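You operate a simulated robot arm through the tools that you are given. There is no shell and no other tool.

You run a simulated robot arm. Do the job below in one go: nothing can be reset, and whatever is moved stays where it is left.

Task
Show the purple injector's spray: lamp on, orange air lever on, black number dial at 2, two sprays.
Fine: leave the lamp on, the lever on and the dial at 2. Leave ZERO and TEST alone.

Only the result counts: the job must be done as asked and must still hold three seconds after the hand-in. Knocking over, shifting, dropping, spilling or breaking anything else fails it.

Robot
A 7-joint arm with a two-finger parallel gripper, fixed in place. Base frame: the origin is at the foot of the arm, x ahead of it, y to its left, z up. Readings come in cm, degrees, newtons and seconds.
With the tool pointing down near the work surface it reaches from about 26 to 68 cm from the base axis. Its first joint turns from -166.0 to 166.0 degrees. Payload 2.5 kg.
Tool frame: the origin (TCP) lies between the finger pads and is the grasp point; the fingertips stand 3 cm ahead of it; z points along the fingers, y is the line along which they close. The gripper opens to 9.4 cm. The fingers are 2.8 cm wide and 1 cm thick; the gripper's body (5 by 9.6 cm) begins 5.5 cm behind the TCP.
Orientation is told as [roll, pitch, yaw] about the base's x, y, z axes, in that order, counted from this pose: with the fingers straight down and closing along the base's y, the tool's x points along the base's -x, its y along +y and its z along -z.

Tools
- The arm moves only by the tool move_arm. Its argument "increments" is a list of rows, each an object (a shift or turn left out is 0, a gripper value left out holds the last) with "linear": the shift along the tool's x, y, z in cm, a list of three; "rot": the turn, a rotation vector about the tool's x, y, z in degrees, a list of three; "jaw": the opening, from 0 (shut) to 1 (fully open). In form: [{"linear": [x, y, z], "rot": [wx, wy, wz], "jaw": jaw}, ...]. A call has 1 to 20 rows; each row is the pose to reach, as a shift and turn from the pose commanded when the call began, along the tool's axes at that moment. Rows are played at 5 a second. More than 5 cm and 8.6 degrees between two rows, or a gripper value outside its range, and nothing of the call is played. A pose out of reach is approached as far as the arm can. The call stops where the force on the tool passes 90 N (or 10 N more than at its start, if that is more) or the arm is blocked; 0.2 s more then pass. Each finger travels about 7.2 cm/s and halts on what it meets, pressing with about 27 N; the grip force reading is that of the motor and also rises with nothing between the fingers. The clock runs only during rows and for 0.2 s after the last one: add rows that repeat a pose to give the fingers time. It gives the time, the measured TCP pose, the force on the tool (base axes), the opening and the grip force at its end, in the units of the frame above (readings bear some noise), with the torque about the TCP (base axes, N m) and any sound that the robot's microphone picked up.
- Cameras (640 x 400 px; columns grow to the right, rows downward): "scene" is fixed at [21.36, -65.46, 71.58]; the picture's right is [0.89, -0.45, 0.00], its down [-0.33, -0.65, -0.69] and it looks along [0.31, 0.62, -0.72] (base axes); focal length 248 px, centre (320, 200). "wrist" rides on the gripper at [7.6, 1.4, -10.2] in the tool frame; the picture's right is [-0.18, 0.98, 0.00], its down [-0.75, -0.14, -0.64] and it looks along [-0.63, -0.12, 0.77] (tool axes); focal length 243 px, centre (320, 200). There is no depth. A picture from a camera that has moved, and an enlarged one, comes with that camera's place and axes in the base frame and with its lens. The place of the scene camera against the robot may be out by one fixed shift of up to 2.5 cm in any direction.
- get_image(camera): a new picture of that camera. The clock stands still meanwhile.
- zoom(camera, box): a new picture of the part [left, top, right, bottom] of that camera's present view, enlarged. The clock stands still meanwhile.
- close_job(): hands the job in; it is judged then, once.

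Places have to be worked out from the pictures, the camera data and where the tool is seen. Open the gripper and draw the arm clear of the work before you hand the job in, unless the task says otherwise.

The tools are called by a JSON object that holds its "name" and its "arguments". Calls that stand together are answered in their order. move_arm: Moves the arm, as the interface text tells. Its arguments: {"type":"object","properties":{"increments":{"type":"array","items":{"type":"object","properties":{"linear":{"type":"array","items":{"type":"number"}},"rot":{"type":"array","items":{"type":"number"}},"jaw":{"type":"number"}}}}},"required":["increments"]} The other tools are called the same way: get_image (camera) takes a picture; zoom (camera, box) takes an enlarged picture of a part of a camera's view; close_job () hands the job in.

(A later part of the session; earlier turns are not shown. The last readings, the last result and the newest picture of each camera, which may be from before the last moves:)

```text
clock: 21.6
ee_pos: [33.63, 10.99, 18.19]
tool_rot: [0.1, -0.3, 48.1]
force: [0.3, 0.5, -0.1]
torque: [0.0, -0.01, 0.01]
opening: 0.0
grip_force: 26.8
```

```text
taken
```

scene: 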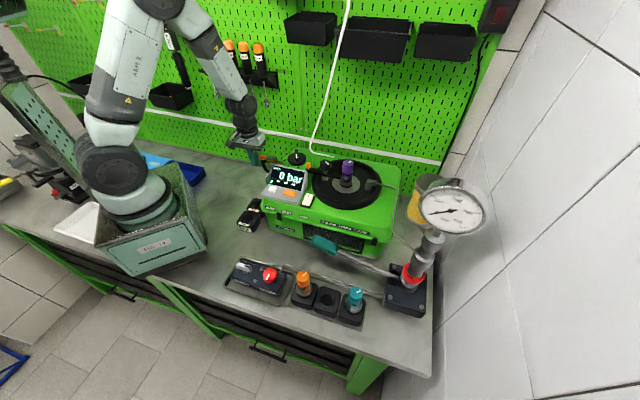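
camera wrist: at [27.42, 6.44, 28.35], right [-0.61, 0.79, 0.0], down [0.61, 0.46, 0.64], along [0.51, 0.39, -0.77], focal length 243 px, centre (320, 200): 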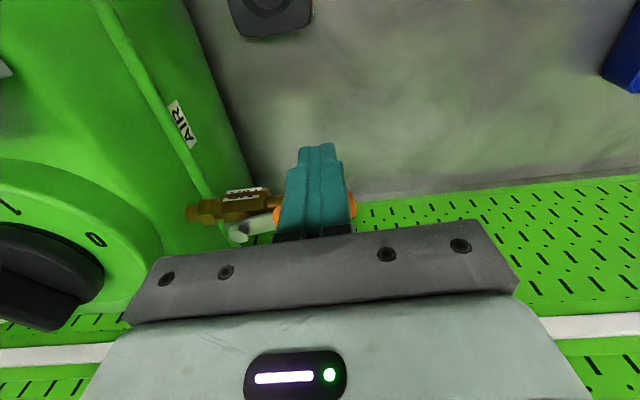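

Nearly parallel to the pipe. A last small push, watching the force.

{"name": "move_arm", "arguments": {"increments": [{"linear": [-0.5, 0.25, 0], "jaw": 0}, {"linear": [-1.0, 0.5, 0], "jaw": 0}]}}

{"name": "zoom", "arguments": {"camera": "wrist", "box": [160, 130, 420, 292]}}

{"name": "zoom", "arguments": {"camera": "scene", "box": [220, 100, 340, 190]}}

```text
clock: 22.2
ee_pos: [33.97, 11.98, 18.04]
tool_rot: [0.1, -0.1, 48.0]
force: [0.0, 0.3, 0.6]
torque: [0.05, -0.01, -0.01]
opening: 0.02
grip_force: 26.7
```

```text
2.46 times, centred on (290, 211) of wrist
camera zoom: at [27.81, 7.45, 28.35], right [-0.61, 0.79, 0.0], down [0.61, 0.46, 0.64], along [0.51, 0.39, -0.76], focal length 597 px, centre (394, 173)
```

zoom: 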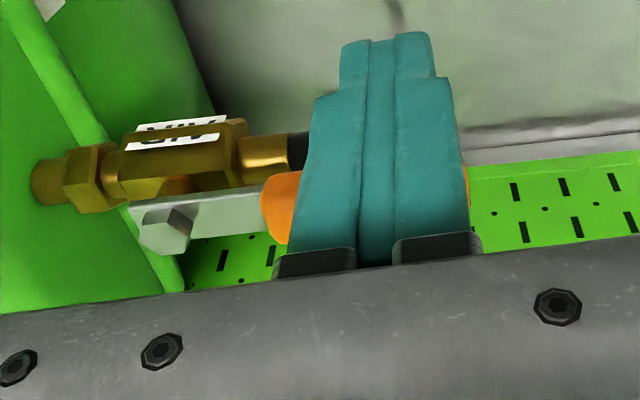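

```text
4.44 times, centred on (280, 145) of scene
camera zoom: at [21.36, -65.46, 71.58], right [0.89, -0.45, 0.0], down [-0.33, -0.65, -0.69], along [0.31, 0.62, -0.72], focal length 1100 px, centre (498, 444)
```

zoom: 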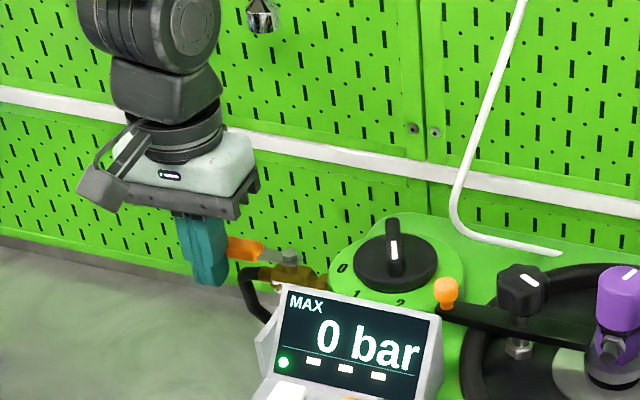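

It looks parallel, but there's no end-stop force yet. I'll nudge a little further to find the stop.

{"name": "move_arm", "arguments": {"increments": [{"linear": [-0.25, 0.05, 0], "jaw": 0}, {"linear": [-0.5, 0.1, 0], "jaw": 0}]}}

{"name": "zoom", "arguments": {"camera": "wrist", "box": [160, 130, 420, 292]}}

```text
clock: 22.8
ee_pos: [34.04, 12.29, 18.02]
tool_rot: [0.2, 0.2, 47.9]
force: [-12.2, -18.0, 5.4]
torque: [0.0, 0.02, -0.04]
opening: 0.0
grip_force: 26.9
```

```text
2.46 times, centred on (290, 211) of wrist
camera zoom: at [27.96, 7.76, 28.37], right [-0.61, 0.8, 0.0], down [0.61, 0.47, 0.64], along [0.51, 0.39, -0.77], focal length 597 px, centre (394, 173)
```

zoom: 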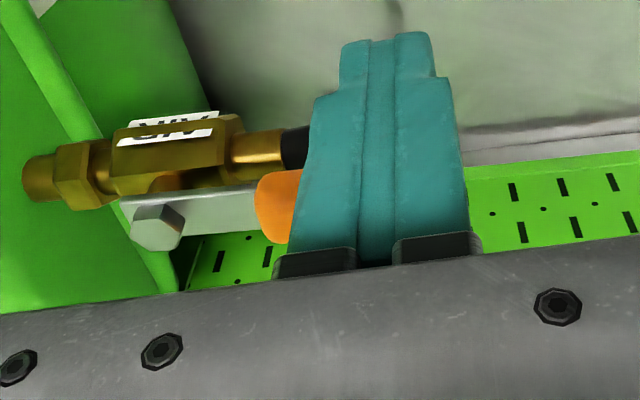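

End stop reached (≈22 N), so the air lever is on. Backing off the lever, rising, and heading for the lamp rocker.

{"name": "move_arm", "arguments": {"increments": [{"linear": [1, 0, 0], "jaw": 0}, {"linear": [2.5, 0, 0], "jaw": 0}, {"linear": [3, 0, -4], "jaw": 0}, {"linear": [3, 0, -8.5], "jaw": 0}, {"linear": [3, 0, -13], "jaw": 0}]}}

{"name": "zoom", "arguments": {"camera": "scene", "box": [220, 120, 340, 210]}}

```text
clock: 24.0
ee_pos: [32.42, 10.28, 31.01]
tool_rot: [0.0, -0.1, 48.0]
force: [0.0, -0.3, 0.1]
torque: [0.06, 0.01, 0.0]
opening: 0.0
grip_force: 26.6
```

```text
4.44 times, centred on (280, 165) of scene
camera zoom: at [21.36, -65.46, 71.58], right [0.89, -0.45, 0.0], down [-0.33, -0.65, -0.69], along [0.31, 0.62, -0.72], focal length 1100 px, centre (498, 356)
```

zoom: 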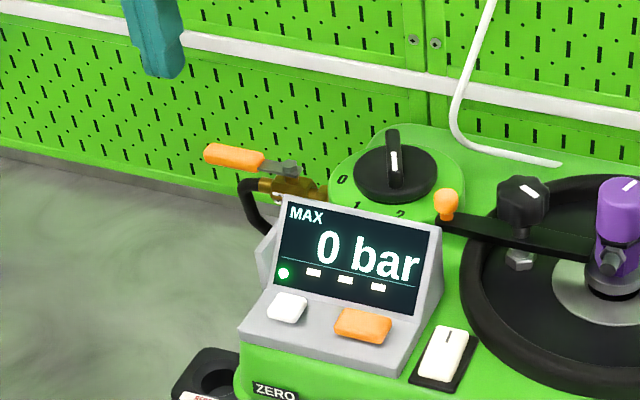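

The lever is now in line with the pipe. Moving over to the lamp rocker.

{"name": "move_arm", "arguments": {"increments": [{"linear": [2, -3.6, 0]}, {"linear": [4.2, -7.6, 0]}, {"linear": [6.5, -11.8, 0]}, {"linear": [8.8, -16, 0]}, {"linear": [11, -20.2, 0]}, {"linear": [12.8, -23.5, 0]}, {"linear": [13.85, -25.25, 1]}, {"linear": [13.85, -25.25, 1]}]}}

{"name": "get_image", "arguments": {"camera": "wrist"}}

{"name": "zoom", "arguments": {"camera": "wrist", "box": [240, 60, 400, 160]}}

{"name": "zoom", "arguments": {"camera": "scene", "box": [280, 180, 340, 220]}}

```text
clock: 25.8
ee_pos: [41.88, -17.04, 30.07]
tool_rot: [0.1, -0.3, 48.0]
force: [0.6, 0.2, 0.1]
torque: [0.01, -0.01, 0.01]
opening: 0.0
grip_force: 27.0
```

```text
taken
camera wrist: at [35.63, -21.6, 40.27], right [-0.61, 0.79, 0.0], down [0.61, 0.46, 0.64], along [0.51, 0.39, -0.76], focal length 243 px, centre (320, 200)
```

wrist: 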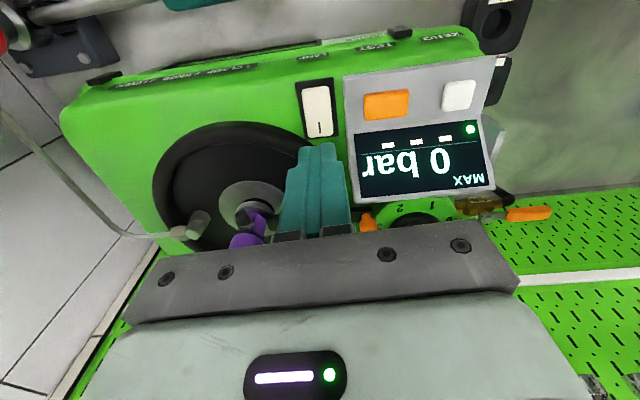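

```text
4.00 times, centred on (320, 110) of wrist
camera zoom: at [35.63, -21.6, 40.27], right [-0.61, 0.79, 0.0], down [0.61, 0.46, 0.64], along [0.51, 0.39, -0.76], focal length 970 px, centre (320, 560)
```

zoom: 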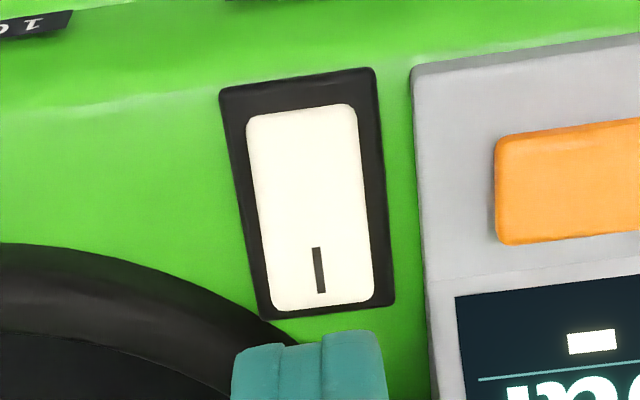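

```text
10.00 times, centred on (310, 200) of scene
camera zoom: at [21.36, -65.46, 71.58], right [0.89, -0.45, 0.0], down [-0.33, -0.65, -0.69], along [0.31, 0.62, -0.72], focal length 2476 px, centre (420, 200)
```

zoom: 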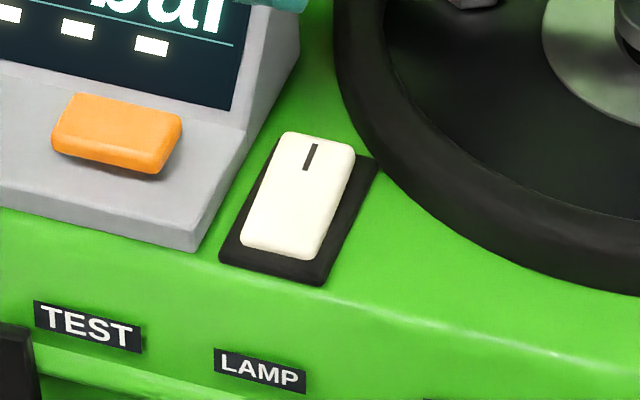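

The rocker's marked ("I") rear end is raised, so the lamp is off. I'll press that end (≈(43.1, -15.9), z≈19.5) with closed fingertips, first descending to just above it.

{"name": "move_arm", "arguments": {"increments": [{"linear": [-0.8, -0.1, 2], "jaw": 0}, {"linear": [-1.64, -0.1, 5], "jaw": 0}, {"linear": [-1.64, -0.1, 6.6], "jaw": 0}]}}

{"name": "get_image", "arguments": {"camera": "wrist"}}

{"name": "zoom", "arguments": {"camera": "scene", "box": [270, 165, 345, 215]}}

```text
clock: 26.6
ee_pos: [42.91, -15.63, 23.52]
tool_rot: [0.2, -0.3, 48.0]
force: [0.1, -0.3, -0.1]
torque: [-0.02, 0.01, -0.02]
opening: 0.0
grip_force: 26.7
```

```text
taken
camera wrist: at [36.72, -20.29, 33.8], right [-0.61, 0.79, 0.0], down [0.61, 0.46, 0.64], along [0.51, 0.39, -0.76], focal length 243 px, centre (320, 200)
```

wrist: 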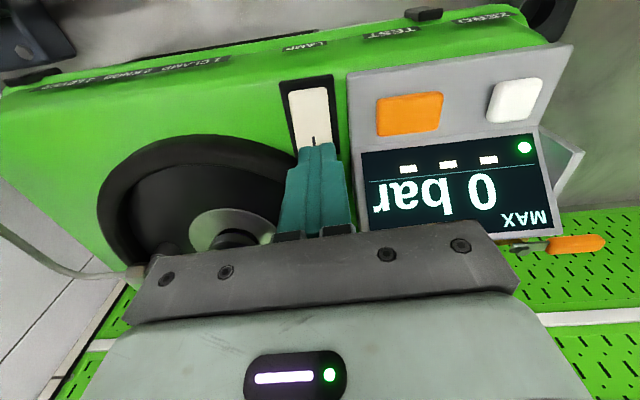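

```text
8.00 times, centred on (308, 190) of scene
camera zoom: at [21.36, -65.46, 71.58], right [0.89, -0.45, 0.0], down [-0.33, -0.65, -0.69], along [0.31, 0.62, -0.72], focal length 1980 px, centre (420, 280)
```

zoom: 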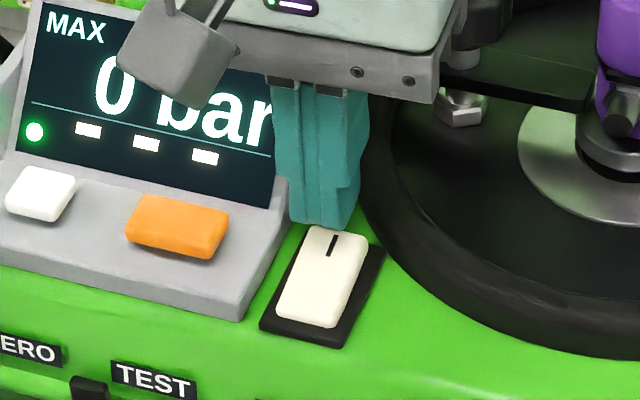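

The fingertip is centred near the rear end of the rocker. Shifting 0.3 cm forward and pressing down in small steps.

{"name": "move_arm", "arguments": {"increments": [{"linear": [0.3, -0.1, 0.4], "jaw": 0}, {"linear": [0.3, -0.1, 0.8], "jaw": 0}, {"linear": [0.3, -0.1, 1.1], "jaw": 0}]}}

{"name": "zoom", "arguments": {"camera": "scene", "box": [270, 165, 345, 215]}}

```text
clock: 27.4
ee_pos: [42.86, -16.06, 22.36]
tool_rot: [0.1, -0.2, 48.1]
force: [0.4, 1.2, 0.7]
torque: [0.0, -0.02, 0.0]
opening: 0.01
grip_force: 27.4
```

```text
8.00 times, centred on (308, 190) of scene
camera zoom: at [21.36, -65.46, 71.58], right [0.89, -0.45, 0.0], down [-0.33, -0.65, -0.69], along [0.31, 0.62, -0.72], focal length 1980 px, centre (420, 280)
```

zoom: 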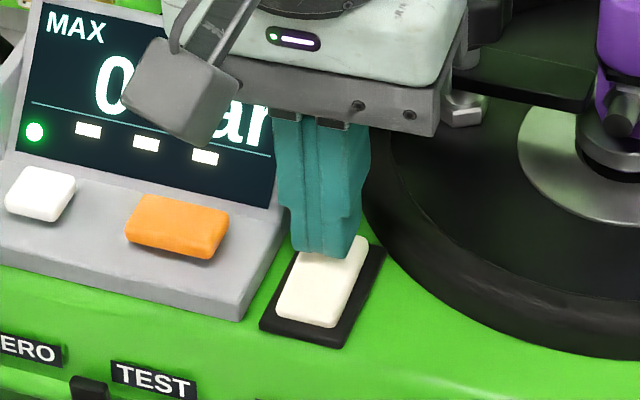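

Just above or touching the rocker, with no force yet. Pressing further.

{"name": "move_arm", "arguments": {"increments": [{"linear": [0, 0, 0.25], "jaw": 0}, {"linear": [0, 0, 0.5], "jaw": 0}]}}

{"name": "zoom", "arguments": {"camera": "scene", "box": [270, 165, 345, 215]}}

```text
clock: 28.0
ee_pos: [42.85, -16.0, 22.12]
tool_rot: [0.1, -0.2, 48.1]
force: [-15.9, 7.1, 46.5]
torque: [-0.21, 0.84, -0.12]
opening: 0.0
grip_force: 27.4
```

```text
8.00 times, centred on (308, 190) of scene
camera zoom: at [21.36, -65.46, 71.58], right [0.89, -0.45, 0.0], down [-0.33, -0.65, -0.69], along [0.31, 0.62, -0.72], focal length 1980 px, centre (420, 280)
```

zoom: 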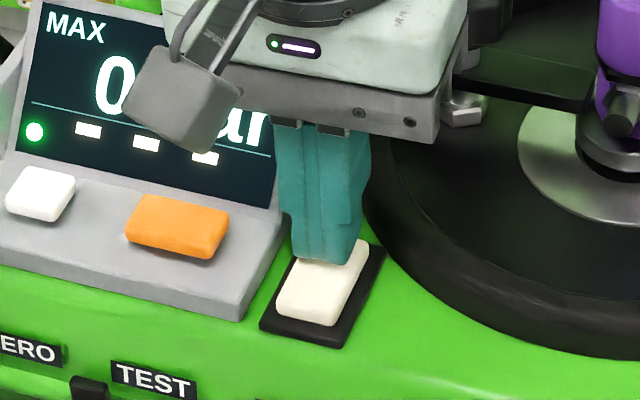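

There's 46 N of resistance and no obvious change. I'll lift and look at the rocker.

{"name": "move_arm", "arguments": {"increments": [{"linear": [0, 0, -1.5], "jaw": 0}, {"linear": [0, 0, -5], "jaw": 0}, {"linear": [1, 0, -8], "jaw": 0}]}}

{"name": "zoom", "arguments": {"camera": "scene", "box": [280, 180, 340, 220]}}

{"name": "zoom", "arguments": {"camera": "scene", "box": [250, 130, 410, 250]}}

{"name": "zoom", "arguments": {"camera": "wrist", "box": [240, 60, 400, 160]}}

```text
clock: 28.8
ee_pos: [41.94, -16.74, 29.95]
tool_rot: [0.0, -0.2, 48.0]
force: [-0.1, -0.8, 0.2]
torque: [0.01, -0.02, 0.01]
opening: 0.01
grip_force: 27.0
```

```text
10.00 times, centred on (310, 200) of scene
camera zoom: at [21.36, -65.46, 71.58], right [0.89, -0.45, 0.0], down [-0.33, -0.65, -0.69], along [0.31, 0.62, -0.72], focal length 2476 px, centre (420, 200)
```

zoom: 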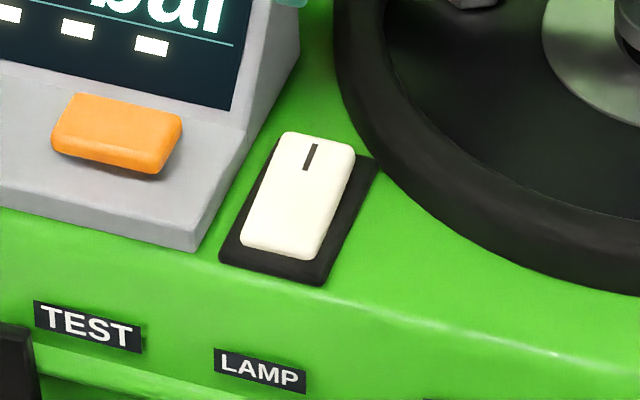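

```text
3.33 times, centred on (330, 190) of scene
camera zoom: at [21.36, -65.46, 71.58], right [0.89, -0.45, 0.0], down [-0.33, -0.65, -0.69], along [0.31, 0.62, -0.72], focal length 825 px, centre (287, 233)
```

zoom: 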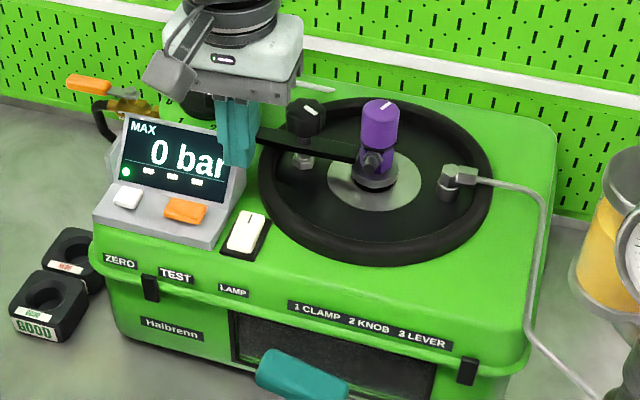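

```text
4.00 times, centred on (320, 110) of wrist
camera zoom: at [35.84, -21.28, 40.13], right [-0.61, 0.79, 0.0], down [0.61, 0.46, 0.64], along [0.51, 0.39, -0.76], focal length 970 px, centre (320, 560)
```

zoom: 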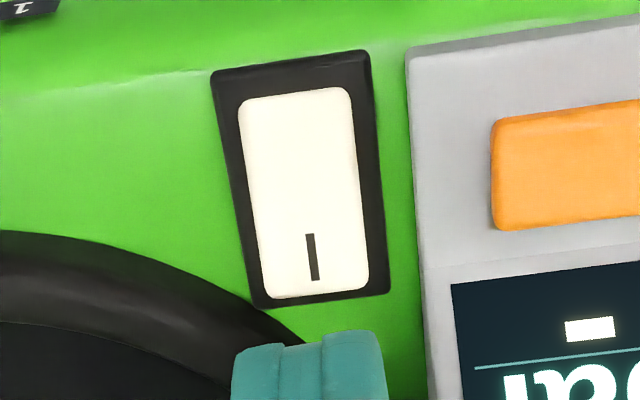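

The torque shows the contact was near the rocker's centre pivot, so the rear end never went down. I'll tilt the tool 25° so only the front edge of the fingertip presses at the very rear of the rocker.

{"name": "move_arm", "arguments": {"increments": [{"rot": [0, -8.4, 0], "jaw": 0}, {"rot": [0, -16.7, 0], "jaw": 0}, {"linear": [-0.7, 0.1, 1], "rot": [0, -25, 0], "jaw": 0}, {"linear": [-1.39, 0.22, 4], "rot": [0, -25, 0], "jaw": 0}, {"linear": [-1.39, 0.22, 6], "rot": [0, -25, 0], "jaw": 0}]}}

{"name": "get_image", "arguments": {"camera": "wrist"}}

{"name": "zoom", "arguments": {"camera": "scene", "box": [270, 165, 345, 215]}}

```text
clock: 30.0
ee_pos: [42.83, -15.46, 23.79]
tool_rot: [0.2, -25.3, 48.0]
force: [-0.3, -0.7, 0.0]
torque: [0.01, -0.04, 0.0]
opening: 0.0
grip_force: 26.9
```

```text
taken
camera wrist: at [34.21, -22.81, 29.93], right [-0.62, 0.78, 0.08], down [0.38, 0.21, 0.9], along [0.69, 0.59, -0.42], focal length 243 px, centre (320, 200)
```

wrist: 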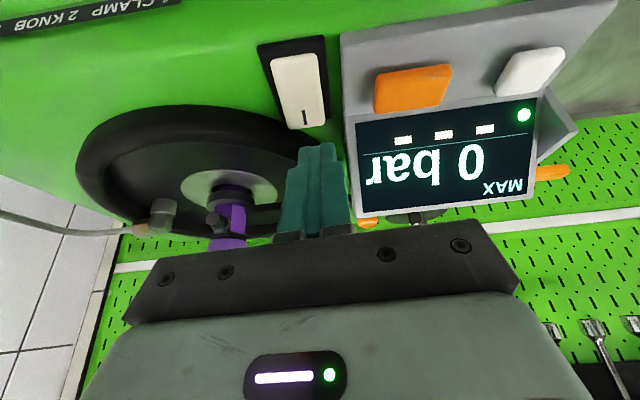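

```text
8.00 times, centred on (308, 190) of scene
camera zoom: at [21.36, -65.46, 71.58], right [0.89, -0.45, 0.0], down [-0.33, -0.65, -0.69], along [0.31, 0.62, -0.72], focal length 1980 px, centre (420, 280)
```

zoom: 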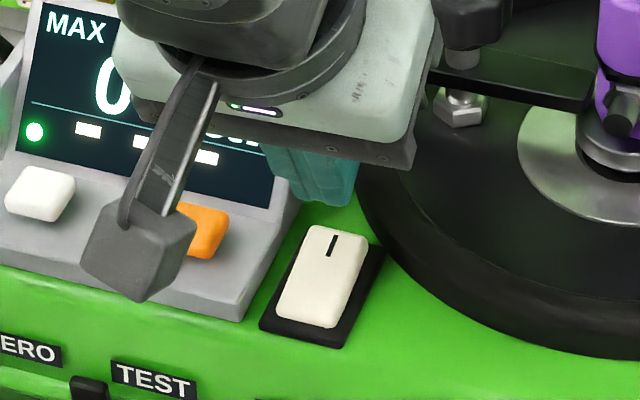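

{"name": "zoom", "arguments": {"camera": "wrist", "box": [240, 20, 360, 160]}}

```text
2.86 times, centred on (300, 90) of wrist
camera zoom: at [34.21, -22.81, 29.93], right [-0.62, 0.78, 0.08], down [0.38, 0.21, 0.9], along [0.69, 0.59, -0.42], focal length 693 px, centre (377, 514)
```

zoom: 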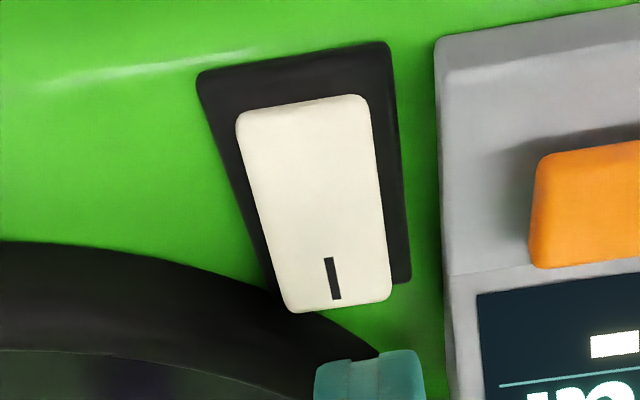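

The marked end is raised (z≈19.6–19.9) and the front end is low (z≈18.5), so it tilts about 20° around a pivot at z≈19.2. The fingertip's edge is right above the rear end, so I press straight down there.

{"name": "move_arm", "arguments": {"increments": [{"linear": [0.655, 0, 0.577], "jaw": 0}, {"linear": [0.909, 0, 1.12], "jaw": 0}, {"linear": [1.12, 0, 1.573], "jaw": 0}, {"linear": [1.21, 0, 1.75], "jaw": 0}]}}

{"name": "zoom", "arguments": {"camera": "scene", "box": [250, 130, 410, 250]}}

{"name": "zoom", "arguments": {"camera": "wrist", "box": [240, 20, 360, 160]}}

```text
clock: 31.0
ee_pos: [42.84, -15.82, 22.18]
tool_rot: [-0.3, -25.4, 48.3]
force: [-16.5, 0.5, 77.0]
torque: [0.09, 0.56, 0.02]
opening: 0.0
grip_force: 27.2
```

```text
3.33 times, centred on (330, 190) of scene
camera zoom: at [21.36, -65.46, 71.58], right [0.89, -0.45, 0.0], down [-0.33, -0.65, -0.69], along [0.31, 0.62, -0.72], focal length 825 px, centre (287, 233)
```

zoom: 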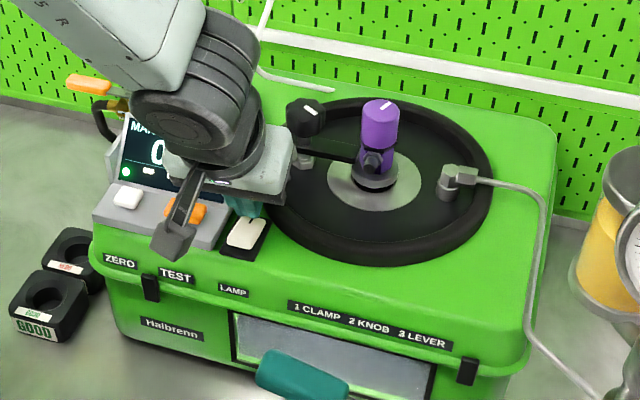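

```text
2.86 times, centred on (300, 90) of wrist
camera zoom: at [34.18, -23.07, 28.11], right [-0.62, 0.78, 0.07], down [0.37, 0.21, 0.9], along [0.69, 0.59, -0.42], focal length 693 px, centre (377, 514)
```

zoom: 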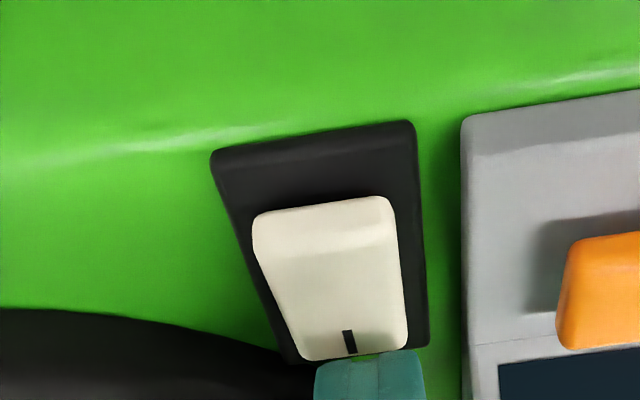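

The window now glows and the rocker has flipped, so the lamp is on. Lifting straight up and checking it stays on.

{"name": "move_arm", "arguments": {"increments": [{"linear": [-0.85, 0, -1.8], "jaw": 0}, {"linear": [-2.54, 0, -5.44], "jaw": 0}, {"linear": [-3.8, 0, -8.15], "rot": [0, 8.4, 0], "jaw": 0}, {"linear": [-3.8, 0, -8.15], "rot": [0, 16.8, 0], "jaw": 0}, {"linear": [-3.8, 0, -8.15], "rot": [0, 25.2, 0], "jaw": 0}, {"linear": [-3.8, 0, -8.15], "rot": [0, 25.2, 0], "jaw": 0}]}}

{"name": "zoom", "arguments": {"camera": "scene", "box": [250, 130, 410, 250]}}

{"name": "get_image", "arguments": {"camera": "wrist"}}

```text
clock: 32.4
ee_pos: [42.64, -15.91, 30.69]
tool_rot: [0.1, 0.0, 48.0]
force: [0.3, 1.5, 0.3]
torque: [-0.02, 0.01, -0.02]
opening: 0.02
grip_force: 26.8
```

```text
3.33 times, centred on (330, 190) of scene
camera zoom: at [21.36, -65.46, 71.58], right [0.89, -0.45, 0.0], down [-0.33, -0.65, -0.69], along [0.31, 0.62, -0.72], focal length 825 px, centre (287, 233)
```

zoom: 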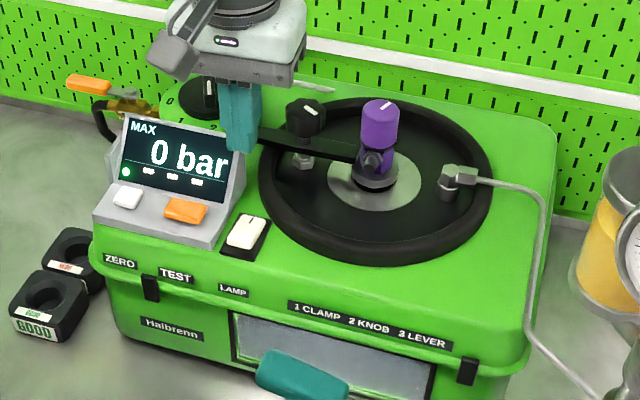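

```text
taken
camera wrist: at [36.51, -20.43, 40.96], right [-0.61, 0.79, 0.0], down [0.61, 0.47, 0.64], along [0.51, 0.39, -0.77], focal length 243 px, centre (320, 200)
```

wrist: 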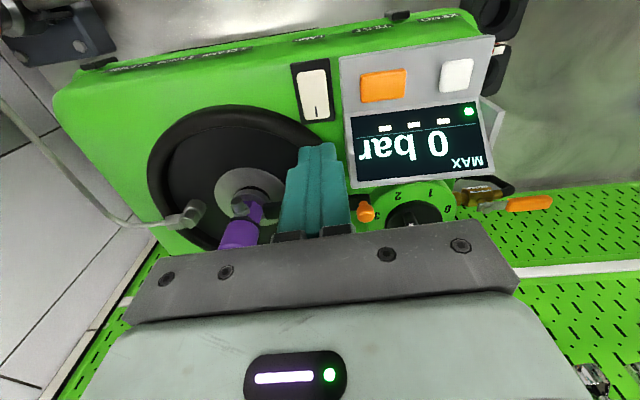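

Lamp stays on. Next is the clamp knob: I'll go above it (≈(51.1, -10.5), top z≈24.8) with the jaws open and yaw 70° for a clockwise turn, and look closely.

{"name": "move_arm", "arguments": {"increments": [{"linear": [-3.2, -0.9, -2], "rot": [0, 0, -7.3], "jaw": 0.6}, {"linear": [-6.4, -1.8, -2], "rot": [0, 0, -14.6], "jaw": 0.6}, {"linear": [-9.7, -2.7, -2], "rot": [0, 0, -22], "jaw": 0.6}, {"linear": [-9.7, -2.7, -2], "rot": [0, 0, -22], "jaw": 0.6}]}}

{"name": "get_image", "arguments": {"camera": "wrist"}}

{"name": "zoom", "arguments": {"camera": "wrist", "box": [220, 30, 420, 155]}}

```text
clock: 33.4
ee_pos: [51.07, -10.37, 32.8]
tool_rot: [0.2, -0.1, 70.1]
force: [-0.2, -0.3, 0.0]
torque: [0.01, -0.03, 0.0]
opening: 5.64
grip_force: 0.1
```

```text
taken
camera wrist: at [47.13, -16.92, 42.98], right [-0.86, 0.51, 0.0], down [0.39, 0.66, 0.64], along [0.32, 0.55, -0.77], focal length 243 px, centre (320, 200)
```

wrist: 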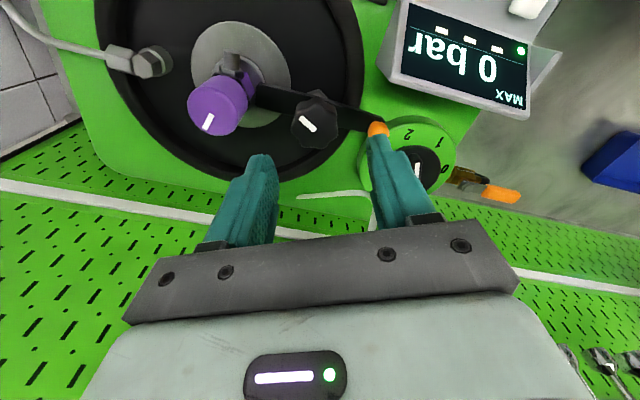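

```text
3.20 times, centred on (320, 92) of wrist
camera zoom: at [47.13, -16.92, 42.98], right [-0.86, 0.51, 0.0], down [0.39, 0.66, 0.64], along [0.32, 0.55, -0.77], focal length 776 px, centre (320, 544)
```

zoom: 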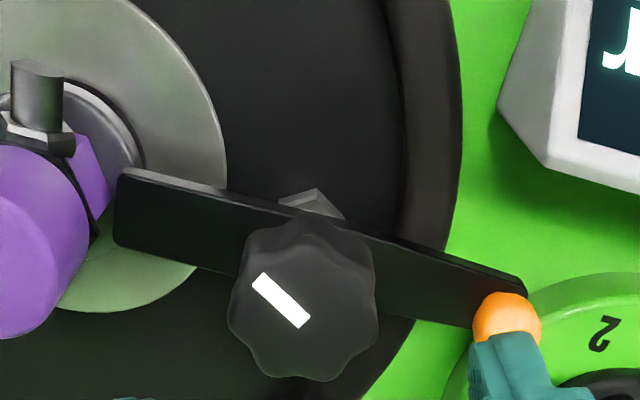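

The knob is nearly centred under the tool (0.4 cm off sideways, corrected). Descending around it with a 4.7 cm opening.

{"name": "move_arm", "arguments": {"increments": [{"linear": [0, -0.4, 2], "jaw": 0.5}, {"linear": [0, -0.4, 4.5], "jaw": 0.5}, {"linear": [0, -0.4, 6], "jaw": 0.5}, {"linear": [0, -0.4, 6], "jaw": 0.5}]}}

{"name": "get_image", "arguments": {"camera": "wrist"}}

{"name": "zoom", "arguments": {"camera": "scene", "box": [290, 130, 380, 190]}}

```text
clock: 34.4
ee_pos: [51.46, -10.58, 26.92]
tool_rot: [0.1, 0.1, 70.0]
force: [-0.4, 0.3, 0.8]
torque: [0.0, 0.02, 0.0]
opening: 4.69
grip_force: 0.1
```

```text
taken
camera wrist: at [47.52, -17.08, 37.01], right [-0.86, 0.51, 0.0], down [0.39, 0.66, 0.64], along [0.33, 0.55, -0.77], focal length 243 px, centre (320, 200)
```

wrist: 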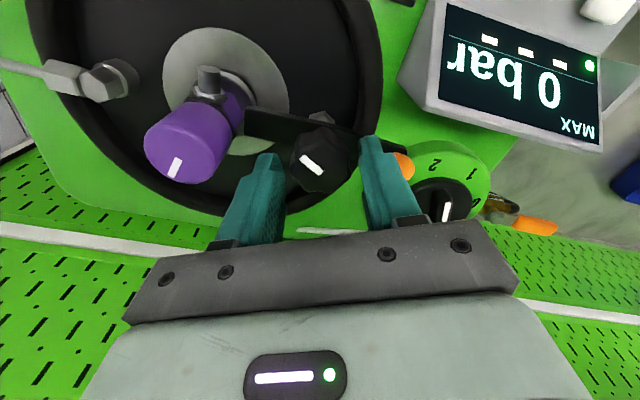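

```text
6.67 times, centred on (335, 160) of scene
camera zoom: at [21.36, -65.46, 71.58], right [0.89, -0.45, 0.0], down [-0.33, -0.65, -0.69], along [0.31, 0.62, -0.72], focal length 1650 px, centre (220, 467)
```

zoom: 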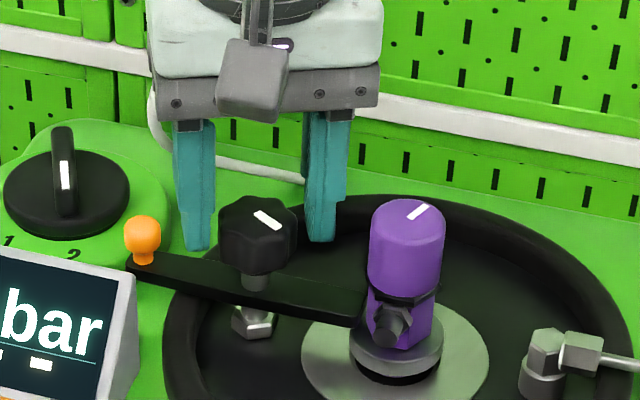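

Centred within a few millimetres. Lowering another 1.7 cm with a 0.3 cm correction, then closing.

{"name": "move_arm", "arguments": {"increments": [{"linear": [0.3, 0, 0.8], "jaw": 0.5}, {"linear": [0.3, 0, 1.7], "jaw": 0.5}, {"linear": [0.3, 0, 1.7], "jaw": 0.5}]}}

{"name": "get_image", "arguments": {"camera": "wrist"}}

{"name": "zoom", "arguments": {"camera": "scene", "box": [290, 130, 380, 190]}}

```text
clock: 35.2
ee_pos: [51.37, -10.91, 25.11]
tool_rot: [0.0, -0.1, 70.0]
force: [-0.2, -1.0, 0.1]
torque: [-0.03, 0.0, 0.0]
opening: 4.69
grip_force: 0.1
```

```text
taken
camera wrist: at [47.37, -17.38, 35.35], right [-0.86, 0.51, 0.0], down [0.39, 0.66, 0.64], along [0.33, 0.55, -0.77], focal length 243 px, centre (320, 200)
```

wrist: 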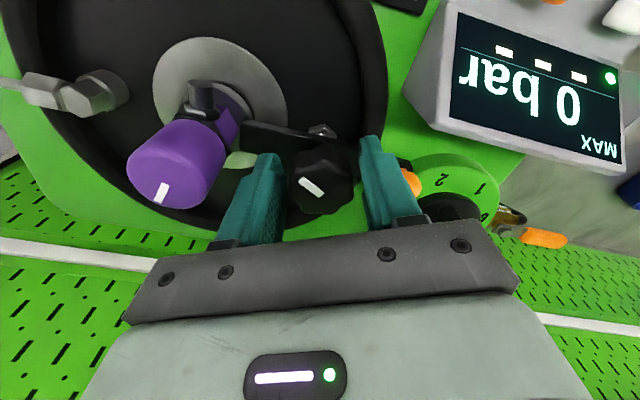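

```text
6.67 times, centred on (335, 160) of scene
camera zoom: at [21.36, -65.46, 71.58], right [0.89, -0.45, 0.0], down [-0.33, -0.65, -0.69], along [0.31, 0.62, -0.72], focal length 1650 px, centre (220, 467)
```

zoom: 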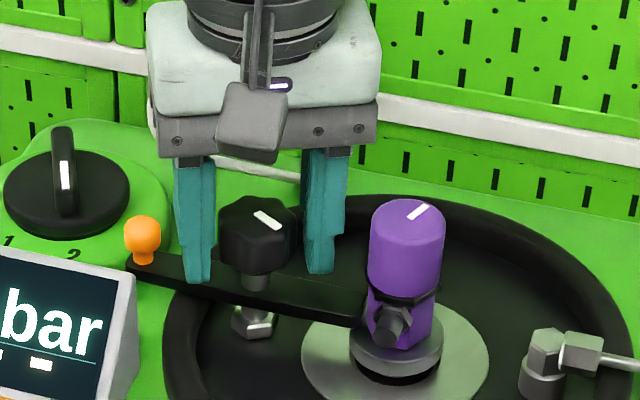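

Fingers are on both sides of the knob, above the bar. Closing.

{"name": "move_arm", "arguments": {"increments": [{"linear": [0.3, 0, 0], "jaw": 0.2}, {"linear": [0.3, 0, 0], "jaw": 0}, {"linear": [0.3, 0, 0], "jaw": 0}, {"linear": [0.3, 0, 0], "jaw": 0}]}}

{"name": "zoom", "arguments": {"camera": "scene", "box": [290, 130, 380, 190]}}

```text
clock: 36.2
ee_pos: [51.29, -10.88, 25.18]
tool_rot: [0.0, -0.3, 70.2]
force: [15.9, 28.1, -8.7]
torque: [-0.93, -0.06, 0.0]
opening: 3.89
grip_force: 44.9
```

```text
6.67 times, centred on (335, 160) of scene
camera zoom: at [21.36, -65.46, 71.58], right [0.89, -0.45, 0.0], down [-0.33, -0.65, -0.69], along [0.31, 0.62, -0.72], focal length 1650 px, centre (220, 467)
```

zoom: 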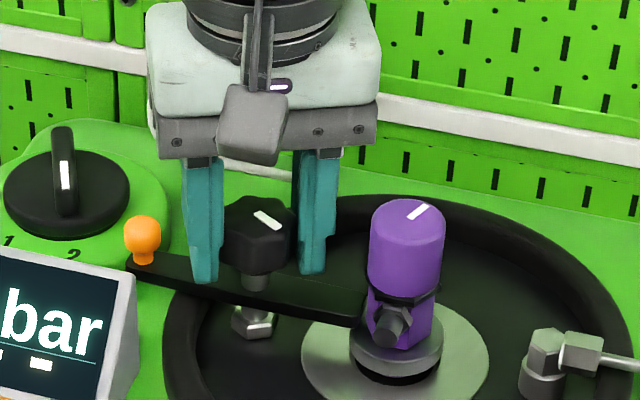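

Gripped at 3.9 cm, with some side load from my last shift, so I undo that shift and turn clockwise a little to feel whether the knob is loose.

{"name": "move_arm", "arguments": {"increments": [{"linear": [-0.3, 0, 0], "jaw": 0}, {"linear": [-0.3, 0, 0], "rot": [0, 0, 5], "jaw": 0}, {"linear": [-0.3, 0, 0], "rot": [0, 0, 10], "jaw": 0}, {"linear": [-0.3, 0, 0], "rot": [0, 0, 15], "jaw": 0}]}}

{"name": "zoom", "arguments": {"camera": "scene", "box": [290, 130, 380, 190]}}

```text
clock: 37.2
ee_pos: [51.38, -10.61, 25.19]
tool_rot: [0.3, -0.1, 55.2]
force: [-8.1, 31.7, 2.8]
torque: [-0.19, -0.42, 0.91]
opening: 3.72
grip_force: 44.8
```

```text
6.67 times, centred on (335, 160) of scene
camera zoom: at [21.36, -65.46, 71.58], right [0.89, -0.45, 0.0], down [-0.33, -0.65, -0.69], along [0.31, 0.62, -0.72], focal length 1650 px, centre (220, 467)
```

zoom: 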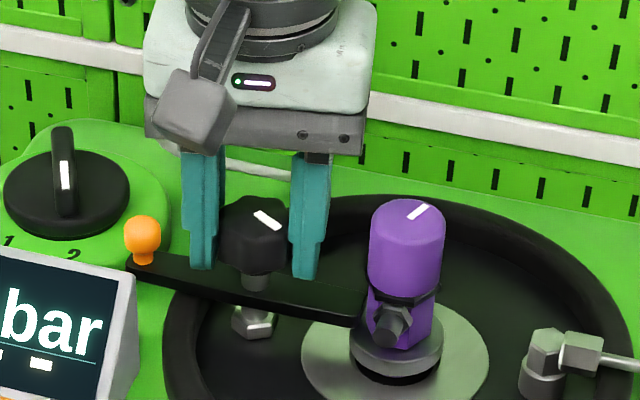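

The knob's mark did not move though 0.9 Nm was applied and the fingers slipped over the lobes, so it may already be tight. I'll turn a bit more to confirm.

{"name": "move_arm", "arguments": {"increments": [{"rot": [0, 0, 5], "jaw": 0}, {"rot": [0, 0, 10], "jaw": 0}, {"rot": [0, 0, 15], "jaw": 0}, {"rot": [0, 0, 20], "jaw": 0}]}}

{"name": "zoom", "arguments": {"camera": "scene", "box": [290, 130, 380, 190]}}

```text
clock: 38.2
ee_pos: [51.4, -10.57, 25.03]
tool_rot: [0.3, 0.0, 35.3]
force: [-21.5, 34.2, 3.7]
torque: [-0.2, -0.41, 0.91]
opening: 3.67
grip_force: 44.7
```

```text
6.67 times, centred on (335, 160) of scene
camera zoom: at [21.36, -65.46, 71.58], right [0.89, -0.45, 0.0], down [-0.33, -0.65, -0.69], along [0.31, 0.62, -0.72], focal length 1650 px, centre (220, 467)
```

zoom: 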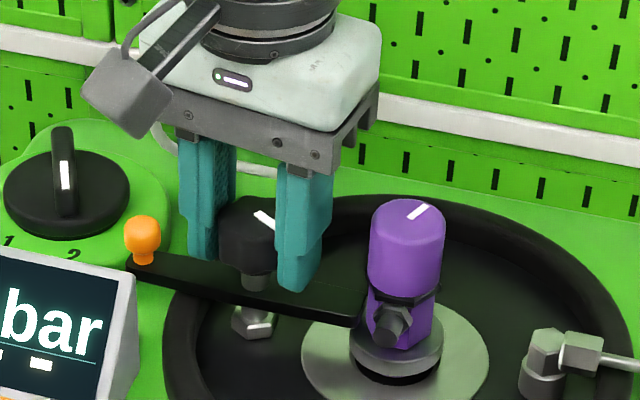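

The knob holds firm clockwise, so it's already tight. Releasing and rising clear.

{"name": "move_arm", "arguments": {"increments": [{"jaw": 0.45}, {"jaw": 0.5}, {"linear": [0, 0, -2], "jaw": 0.5}, {"linear": [0, 0, -5.5], "jaw": 0.5}, {"linear": [0, 0, -10], "jaw": 0.5}]}}

{"name": "zoom", "arguments": {"camera": "scene", "box": [270, 130, 400, 210]}}

{"name": "zoom", "arguments": {"camera": "scene", "box": [280, 210, 440, 330]}}

```text
clock: 39.4
ee_pos: [51.24, -11.03, 35.33]
tool_rot: [0.1, 0.0, 35.0]
force: [0.4, 0.6, -0.3]
torque: [-0.03, -0.02, 0.0]
opening: 4.7
grip_force: 0.0
```

```text
4.92 times, centred on (335, 170) of scene
camera zoom: at [21.36, -65.46, 71.58], right [0.89, -0.45, 0.0], down [-0.33, -0.65, -0.69], along [0.31, 0.62, -0.72], focal length 1219 px, centre (246, 348)
```

zoom: 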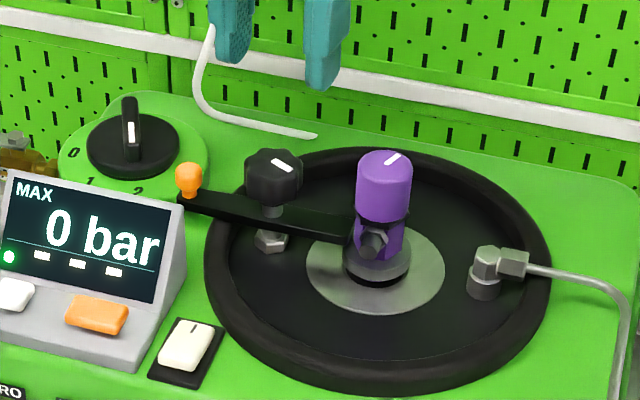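

```text
3.33 times, centred on (360, 270) of scene
camera zoom: at [21.36, -65.46, 71.58], right [0.89, -0.45, 0.0], down [-0.33, -0.65, -0.69], along [0.31, 0.62, -0.72], focal length 825 px, centre (187, -33)
```

zoom: 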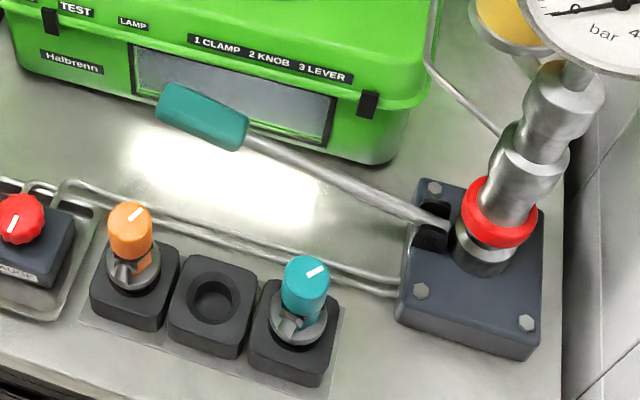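

All set: dial 2, lamp on, clamp firm. Next I go above the teal pump handle (≈(40.5, -29.7, 13.5)) with fingers closed, to look before pressing.

{"name": "move_arm", "arguments": {"increments": [{"linear": [4, -1.8, 0], "jaw": 0}, {"linear": [8, -3.7, 0], "jaw": 0}, {"linear": [12, -5.6, 0], "jaw": 0}, {"linear": [16, -7.5, 0], "rot": [0, 0, -5], "jaw": 0}, {"linear": [19.5, -9.2, 1], "rot": [0, 0, -10], "jaw": 0}, {"linear": [19.5, -9.2, 5], "rot": [0, 0, -10], "jaw": 0}, {"linear": [19.5, -9.2, 9], "rot": [0, 0, -10], "jaw": 0}]}}

{"name": "get_image", "arguments": {"camera": "wrist"}}

{"name": "get_image", "arguments": {"camera": "scene"}}

```text
clock: 41.0
ee_pos: [40.6, -29.56, 26.07]
tool_rot: [0.1, -0.1, 45.0]
force: [-0.8, -0.2, 0.3]
torque: [0.0, -0.01, 0.02]
opening: 0.02
grip_force: 26.7
```

```text
taken
camera wrist: at [34.18, -33.71, 36.35], right [-0.57, 0.82, 0.0], down [0.63, 0.43, 0.64], along [0.53, 0.36, -0.77], focal length 243 px, centre (320, 200)
```

wrist: 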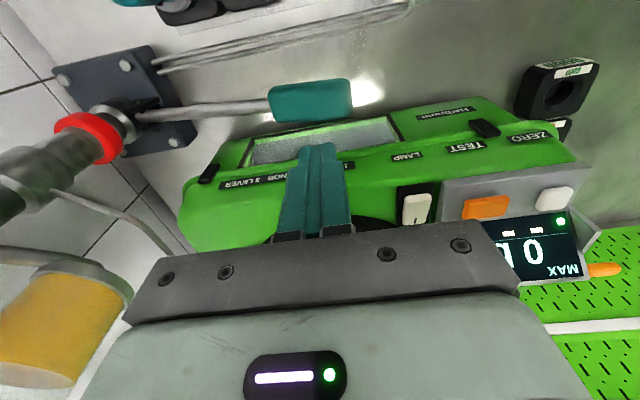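

```text
taken
```

scene: 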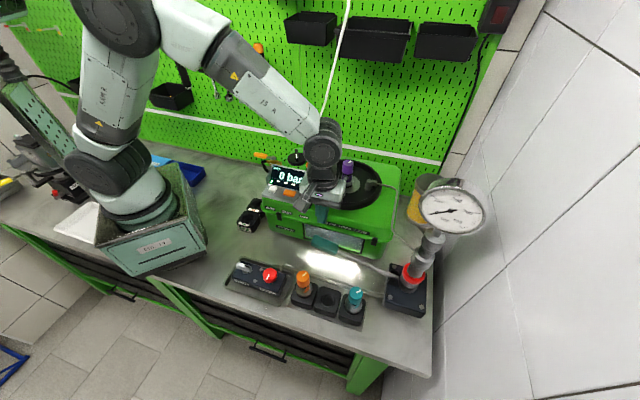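

Handle centre refined to ≈(40.6, -30.3, 13.5). Moving directly above it with the tips at about z 16.

{"name": "move_arm", "arguments": {"increments": [{"linear": [0.3, -0.3, 3], "jaw": 0}, {"linear": [0.6, -0.6, 6], "jaw": 0}, {"linear": [0.6, -0.6, 7], "jaw": 0}]}}

{"name": "get_image", "arguments": {"camera": "wrist"}}

{"name": "zoom", "arguments": {"camera": "scene", "box": [280, 180, 440, 300]}}

```text
clock: 41.8
ee_pos: [40.65, -30.52, 19.06]
tool_rot: [0.2, -0.1, 45.0]
force: [0.7, -0.3, 0.3]
torque: [0.01, 0.0, 0.0]
opening: 0.0
grip_force: 26.5
```

```text
taken
camera wrist: at [34.27, -34.73, 29.3], right [-0.56, 0.83, 0.0], down [0.63, 0.43, 0.64], along [0.53, 0.36, -0.77], focal length 243 px, centre (320, 200)
```

wrist: 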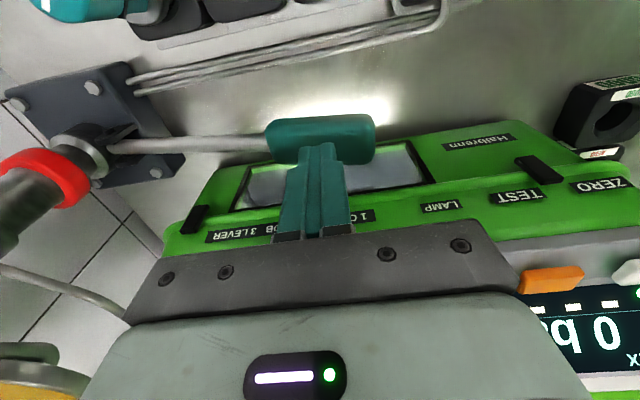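

```text
3.33 times, centred on (360, 240) of scene
camera zoom: at [21.36, -65.46, 71.58], right [0.89, -0.45, 0.0], down [-0.33, -0.65, -0.69], along [0.31, 0.62, -0.72], focal length 825 px, centre (187, 67)
```

zoom: 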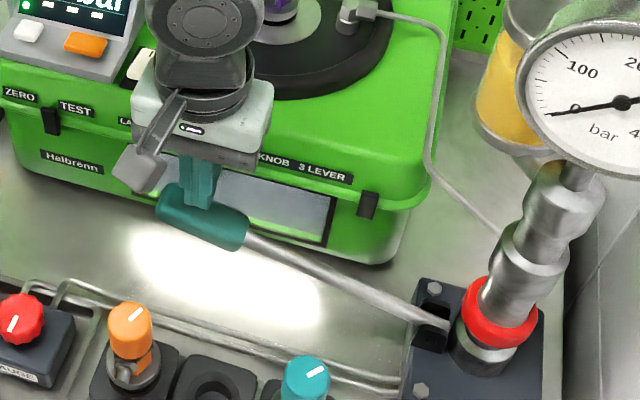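

The finger is over the handle, and I shift 0.8 cm toward the front to centre it. Now a gentle first press following the lever's arc, to feel resistance.

{"name": "move_arm", "arguments": {"increments": [{"linear": [0.8, 0, 0.7], "jaw": 0}, {"linear": [0.8, 0, 1.4], "jaw": 0}, {"linear": [0.8, 0.4, 2.4], "jaw": 0}]}}

{"name": "zoom", "arguments": {"camera": "scene", "box": [280, 180, 440, 300]}}

```text
clock: 42.6
ee_pos: [39.91, -30.7, 16.55]
tool_rot: [0.1, 0.0, 45.0]
force: [-0.9, -0.6, 1.2]
torque: [-0.06, 0.04, 0.01]
opening: 0.01
grip_force: 26.8
```

```text
3.33 times, centred on (360, 240) of scene
camera zoom: at [21.36, -65.46, 71.58], right [0.89, -0.45, 0.0], down [-0.33, -0.65, -0.69], along [0.31, 0.62, -0.72], focal length 825 px, centre (187, 67)
```

zoom: 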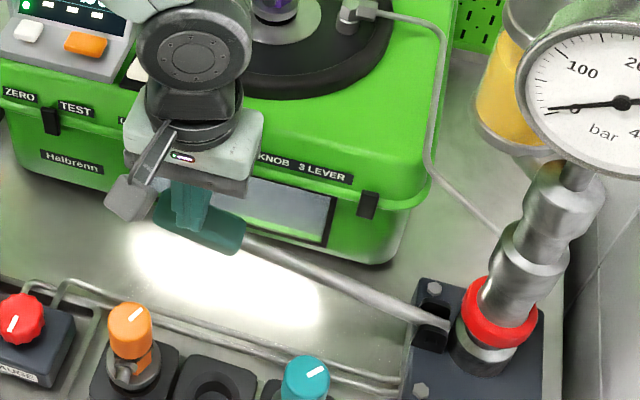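

Only about 1 N so far. Continuing down another 2 cm on the arc and checking the gauge.

{"name": "move_arm", "arguments": {"increments": [{"linear": [0, 0.3, 0.7], "jaw": 0}, {"linear": [0, 0.55, 1.4], "jaw": 0}, {"linear": [0, 0.75, 2.1], "jaw": 0}]}}

{"name": "zoom", "arguments": {"camera": "scene", "box": [280, 180, 500, 320]}}

```text
clock: 43.4
ee_pos: [39.4, -30.15, 14.6]
tool_rot: [0.1, 0.0, 45.0]
force: [0.6, -0.6, 0.1]
torque: [-0.01, 0.0, 0.01]
opening: 0.01
grip_force: 26.9
```

```text
2.86 times, centred on (390, 250) of scene
camera zoom: at [21.36, -65.46, 71.58], right [0.89, -0.45, 0.0], down [-0.33, -0.65, -0.69], along [0.31, 0.62, -0.72], focal length 707 px, centre (120, 57)
```

zoom: 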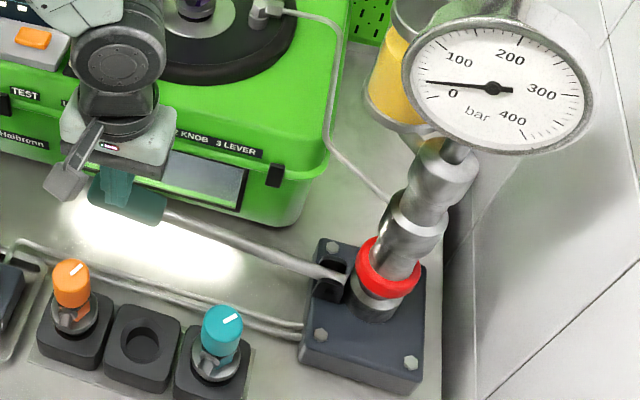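

The gauge is rising, so the vent is closed and the pump works. Continuing the stroke down.

{"name": "move_arm", "arguments": {"increments": [{"linear": [0, 0.2, 0.7], "jaw": 0}, {"linear": [0, 0.4, 1.4], "jaw": 0}, {"linear": [0, 0.5, 2.0], "jaw": 0}]}}

{"name": "zoom", "arguments": {"camera": "scene", "box": [250, 150, 500, 310]}}

```text
clock: 44.2
ee_pos: [39.01, -29.94, 12.53]
tool_rot: [0.2, 0.0, 45.0]
force: [1.5, 1.4, 1.2]
torque: [0.02, -0.03, -0.04]
opening: 0.0
grip_force: 26.9
```

```text
2.50 times, centred on (375, 230) of scene
camera zoom: at [21.36, -65.46, 71.58], right [0.89, -0.45, 0.0], down [-0.33, -0.65, -0.69], along [0.31, 0.62, -0.72], focal length 619 px, centre (182, 125)
```

zoom: 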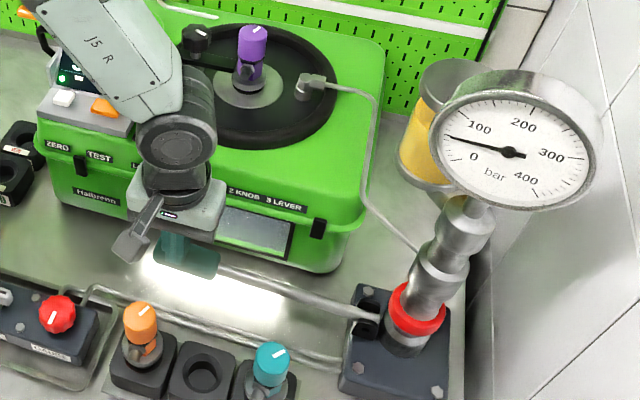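

{"name": "move_arm", "arguments": {"increments": [{"linear": [0, 0.15, 0.7], "jaw": 0}, {"linear": [0, 0.25, 1.4], "jaw": 0}, {"linear": [0, 0.35, 2.0], "jaw": 0}]}}

{"name": "zoom", "arguments": {"camera": "scene", "box": [250, 150, 500, 310]}}

```text
clock: 45.0
ee_pos: [38.77, -29.81, 10.76]
tool_rot: [0.0, 0.0, 45.1]
force: [-2.5, -0.9, 15.3]
torque: [0.03, -0.03, 0.11]
opening: 0.0
grip_force: 27.0
```

```text
2.50 times, centred on (375, 230) of scene
camera zoom: at [21.36, -65.46, 71.58], right [0.89, -0.45, 0.0], down [-0.33, -0.65, -0.69], along [0.31, 0.62, -0.72], focal length 619 px, centre (182, 125)
```

zoom: 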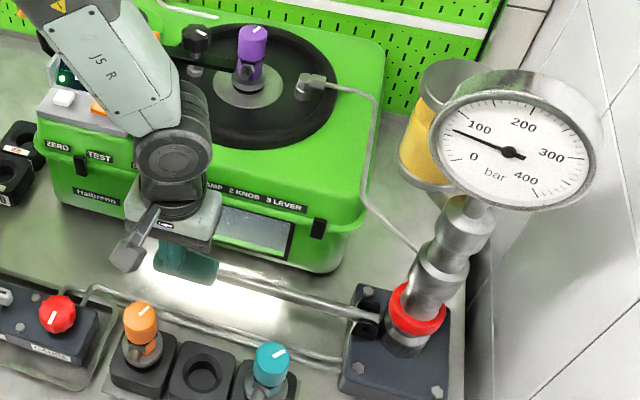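

15 N now, gauge at roughly 80 bar, and maybe the bottom stop. A little more.

{"name": "move_arm", "arguments": {"increments": [{"linear": [0, 0.05, 0.4], "jaw": 0}, {"linear": [0, 0.1, 0.8], "jaw": 0}]}}

{"name": "zoom", "arguments": {"camera": "scene", "box": [250, 150, 500, 310]}}

```text
clock: 45.5
ee_pos: [38.76, -29.62, 10.59]
tool_rot: [-0.2, 0.0, 45.0]
force: [-9.9, 4.9, 26.1]
torque: [0.38, 0.06, 0.16]
opening: 0.0
grip_force: 27.4
stopped in row 2: the force on the tool passed its limit at 102 N (the readings are from after the stop); the commanded pose is now the measured one
```

```text
2.50 times, centred on (375, 230) of scene
camera zoom: at [21.36, -65.46, 71.58], right [0.89, -0.45, 0.0], down [-0.33, -0.65, -0.69], along [0.31, 0.62, -0.72], focal length 619 px, centre (182, 125)
```

zoom: 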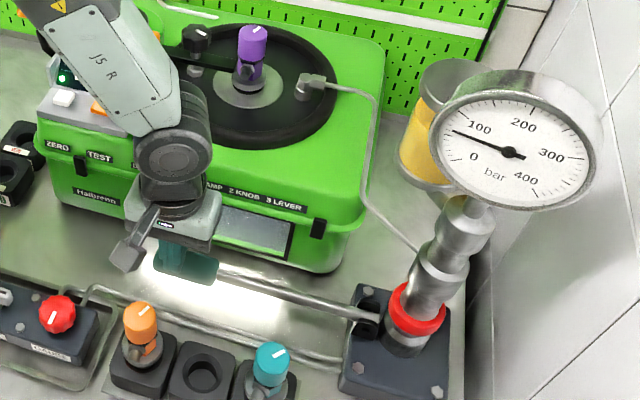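

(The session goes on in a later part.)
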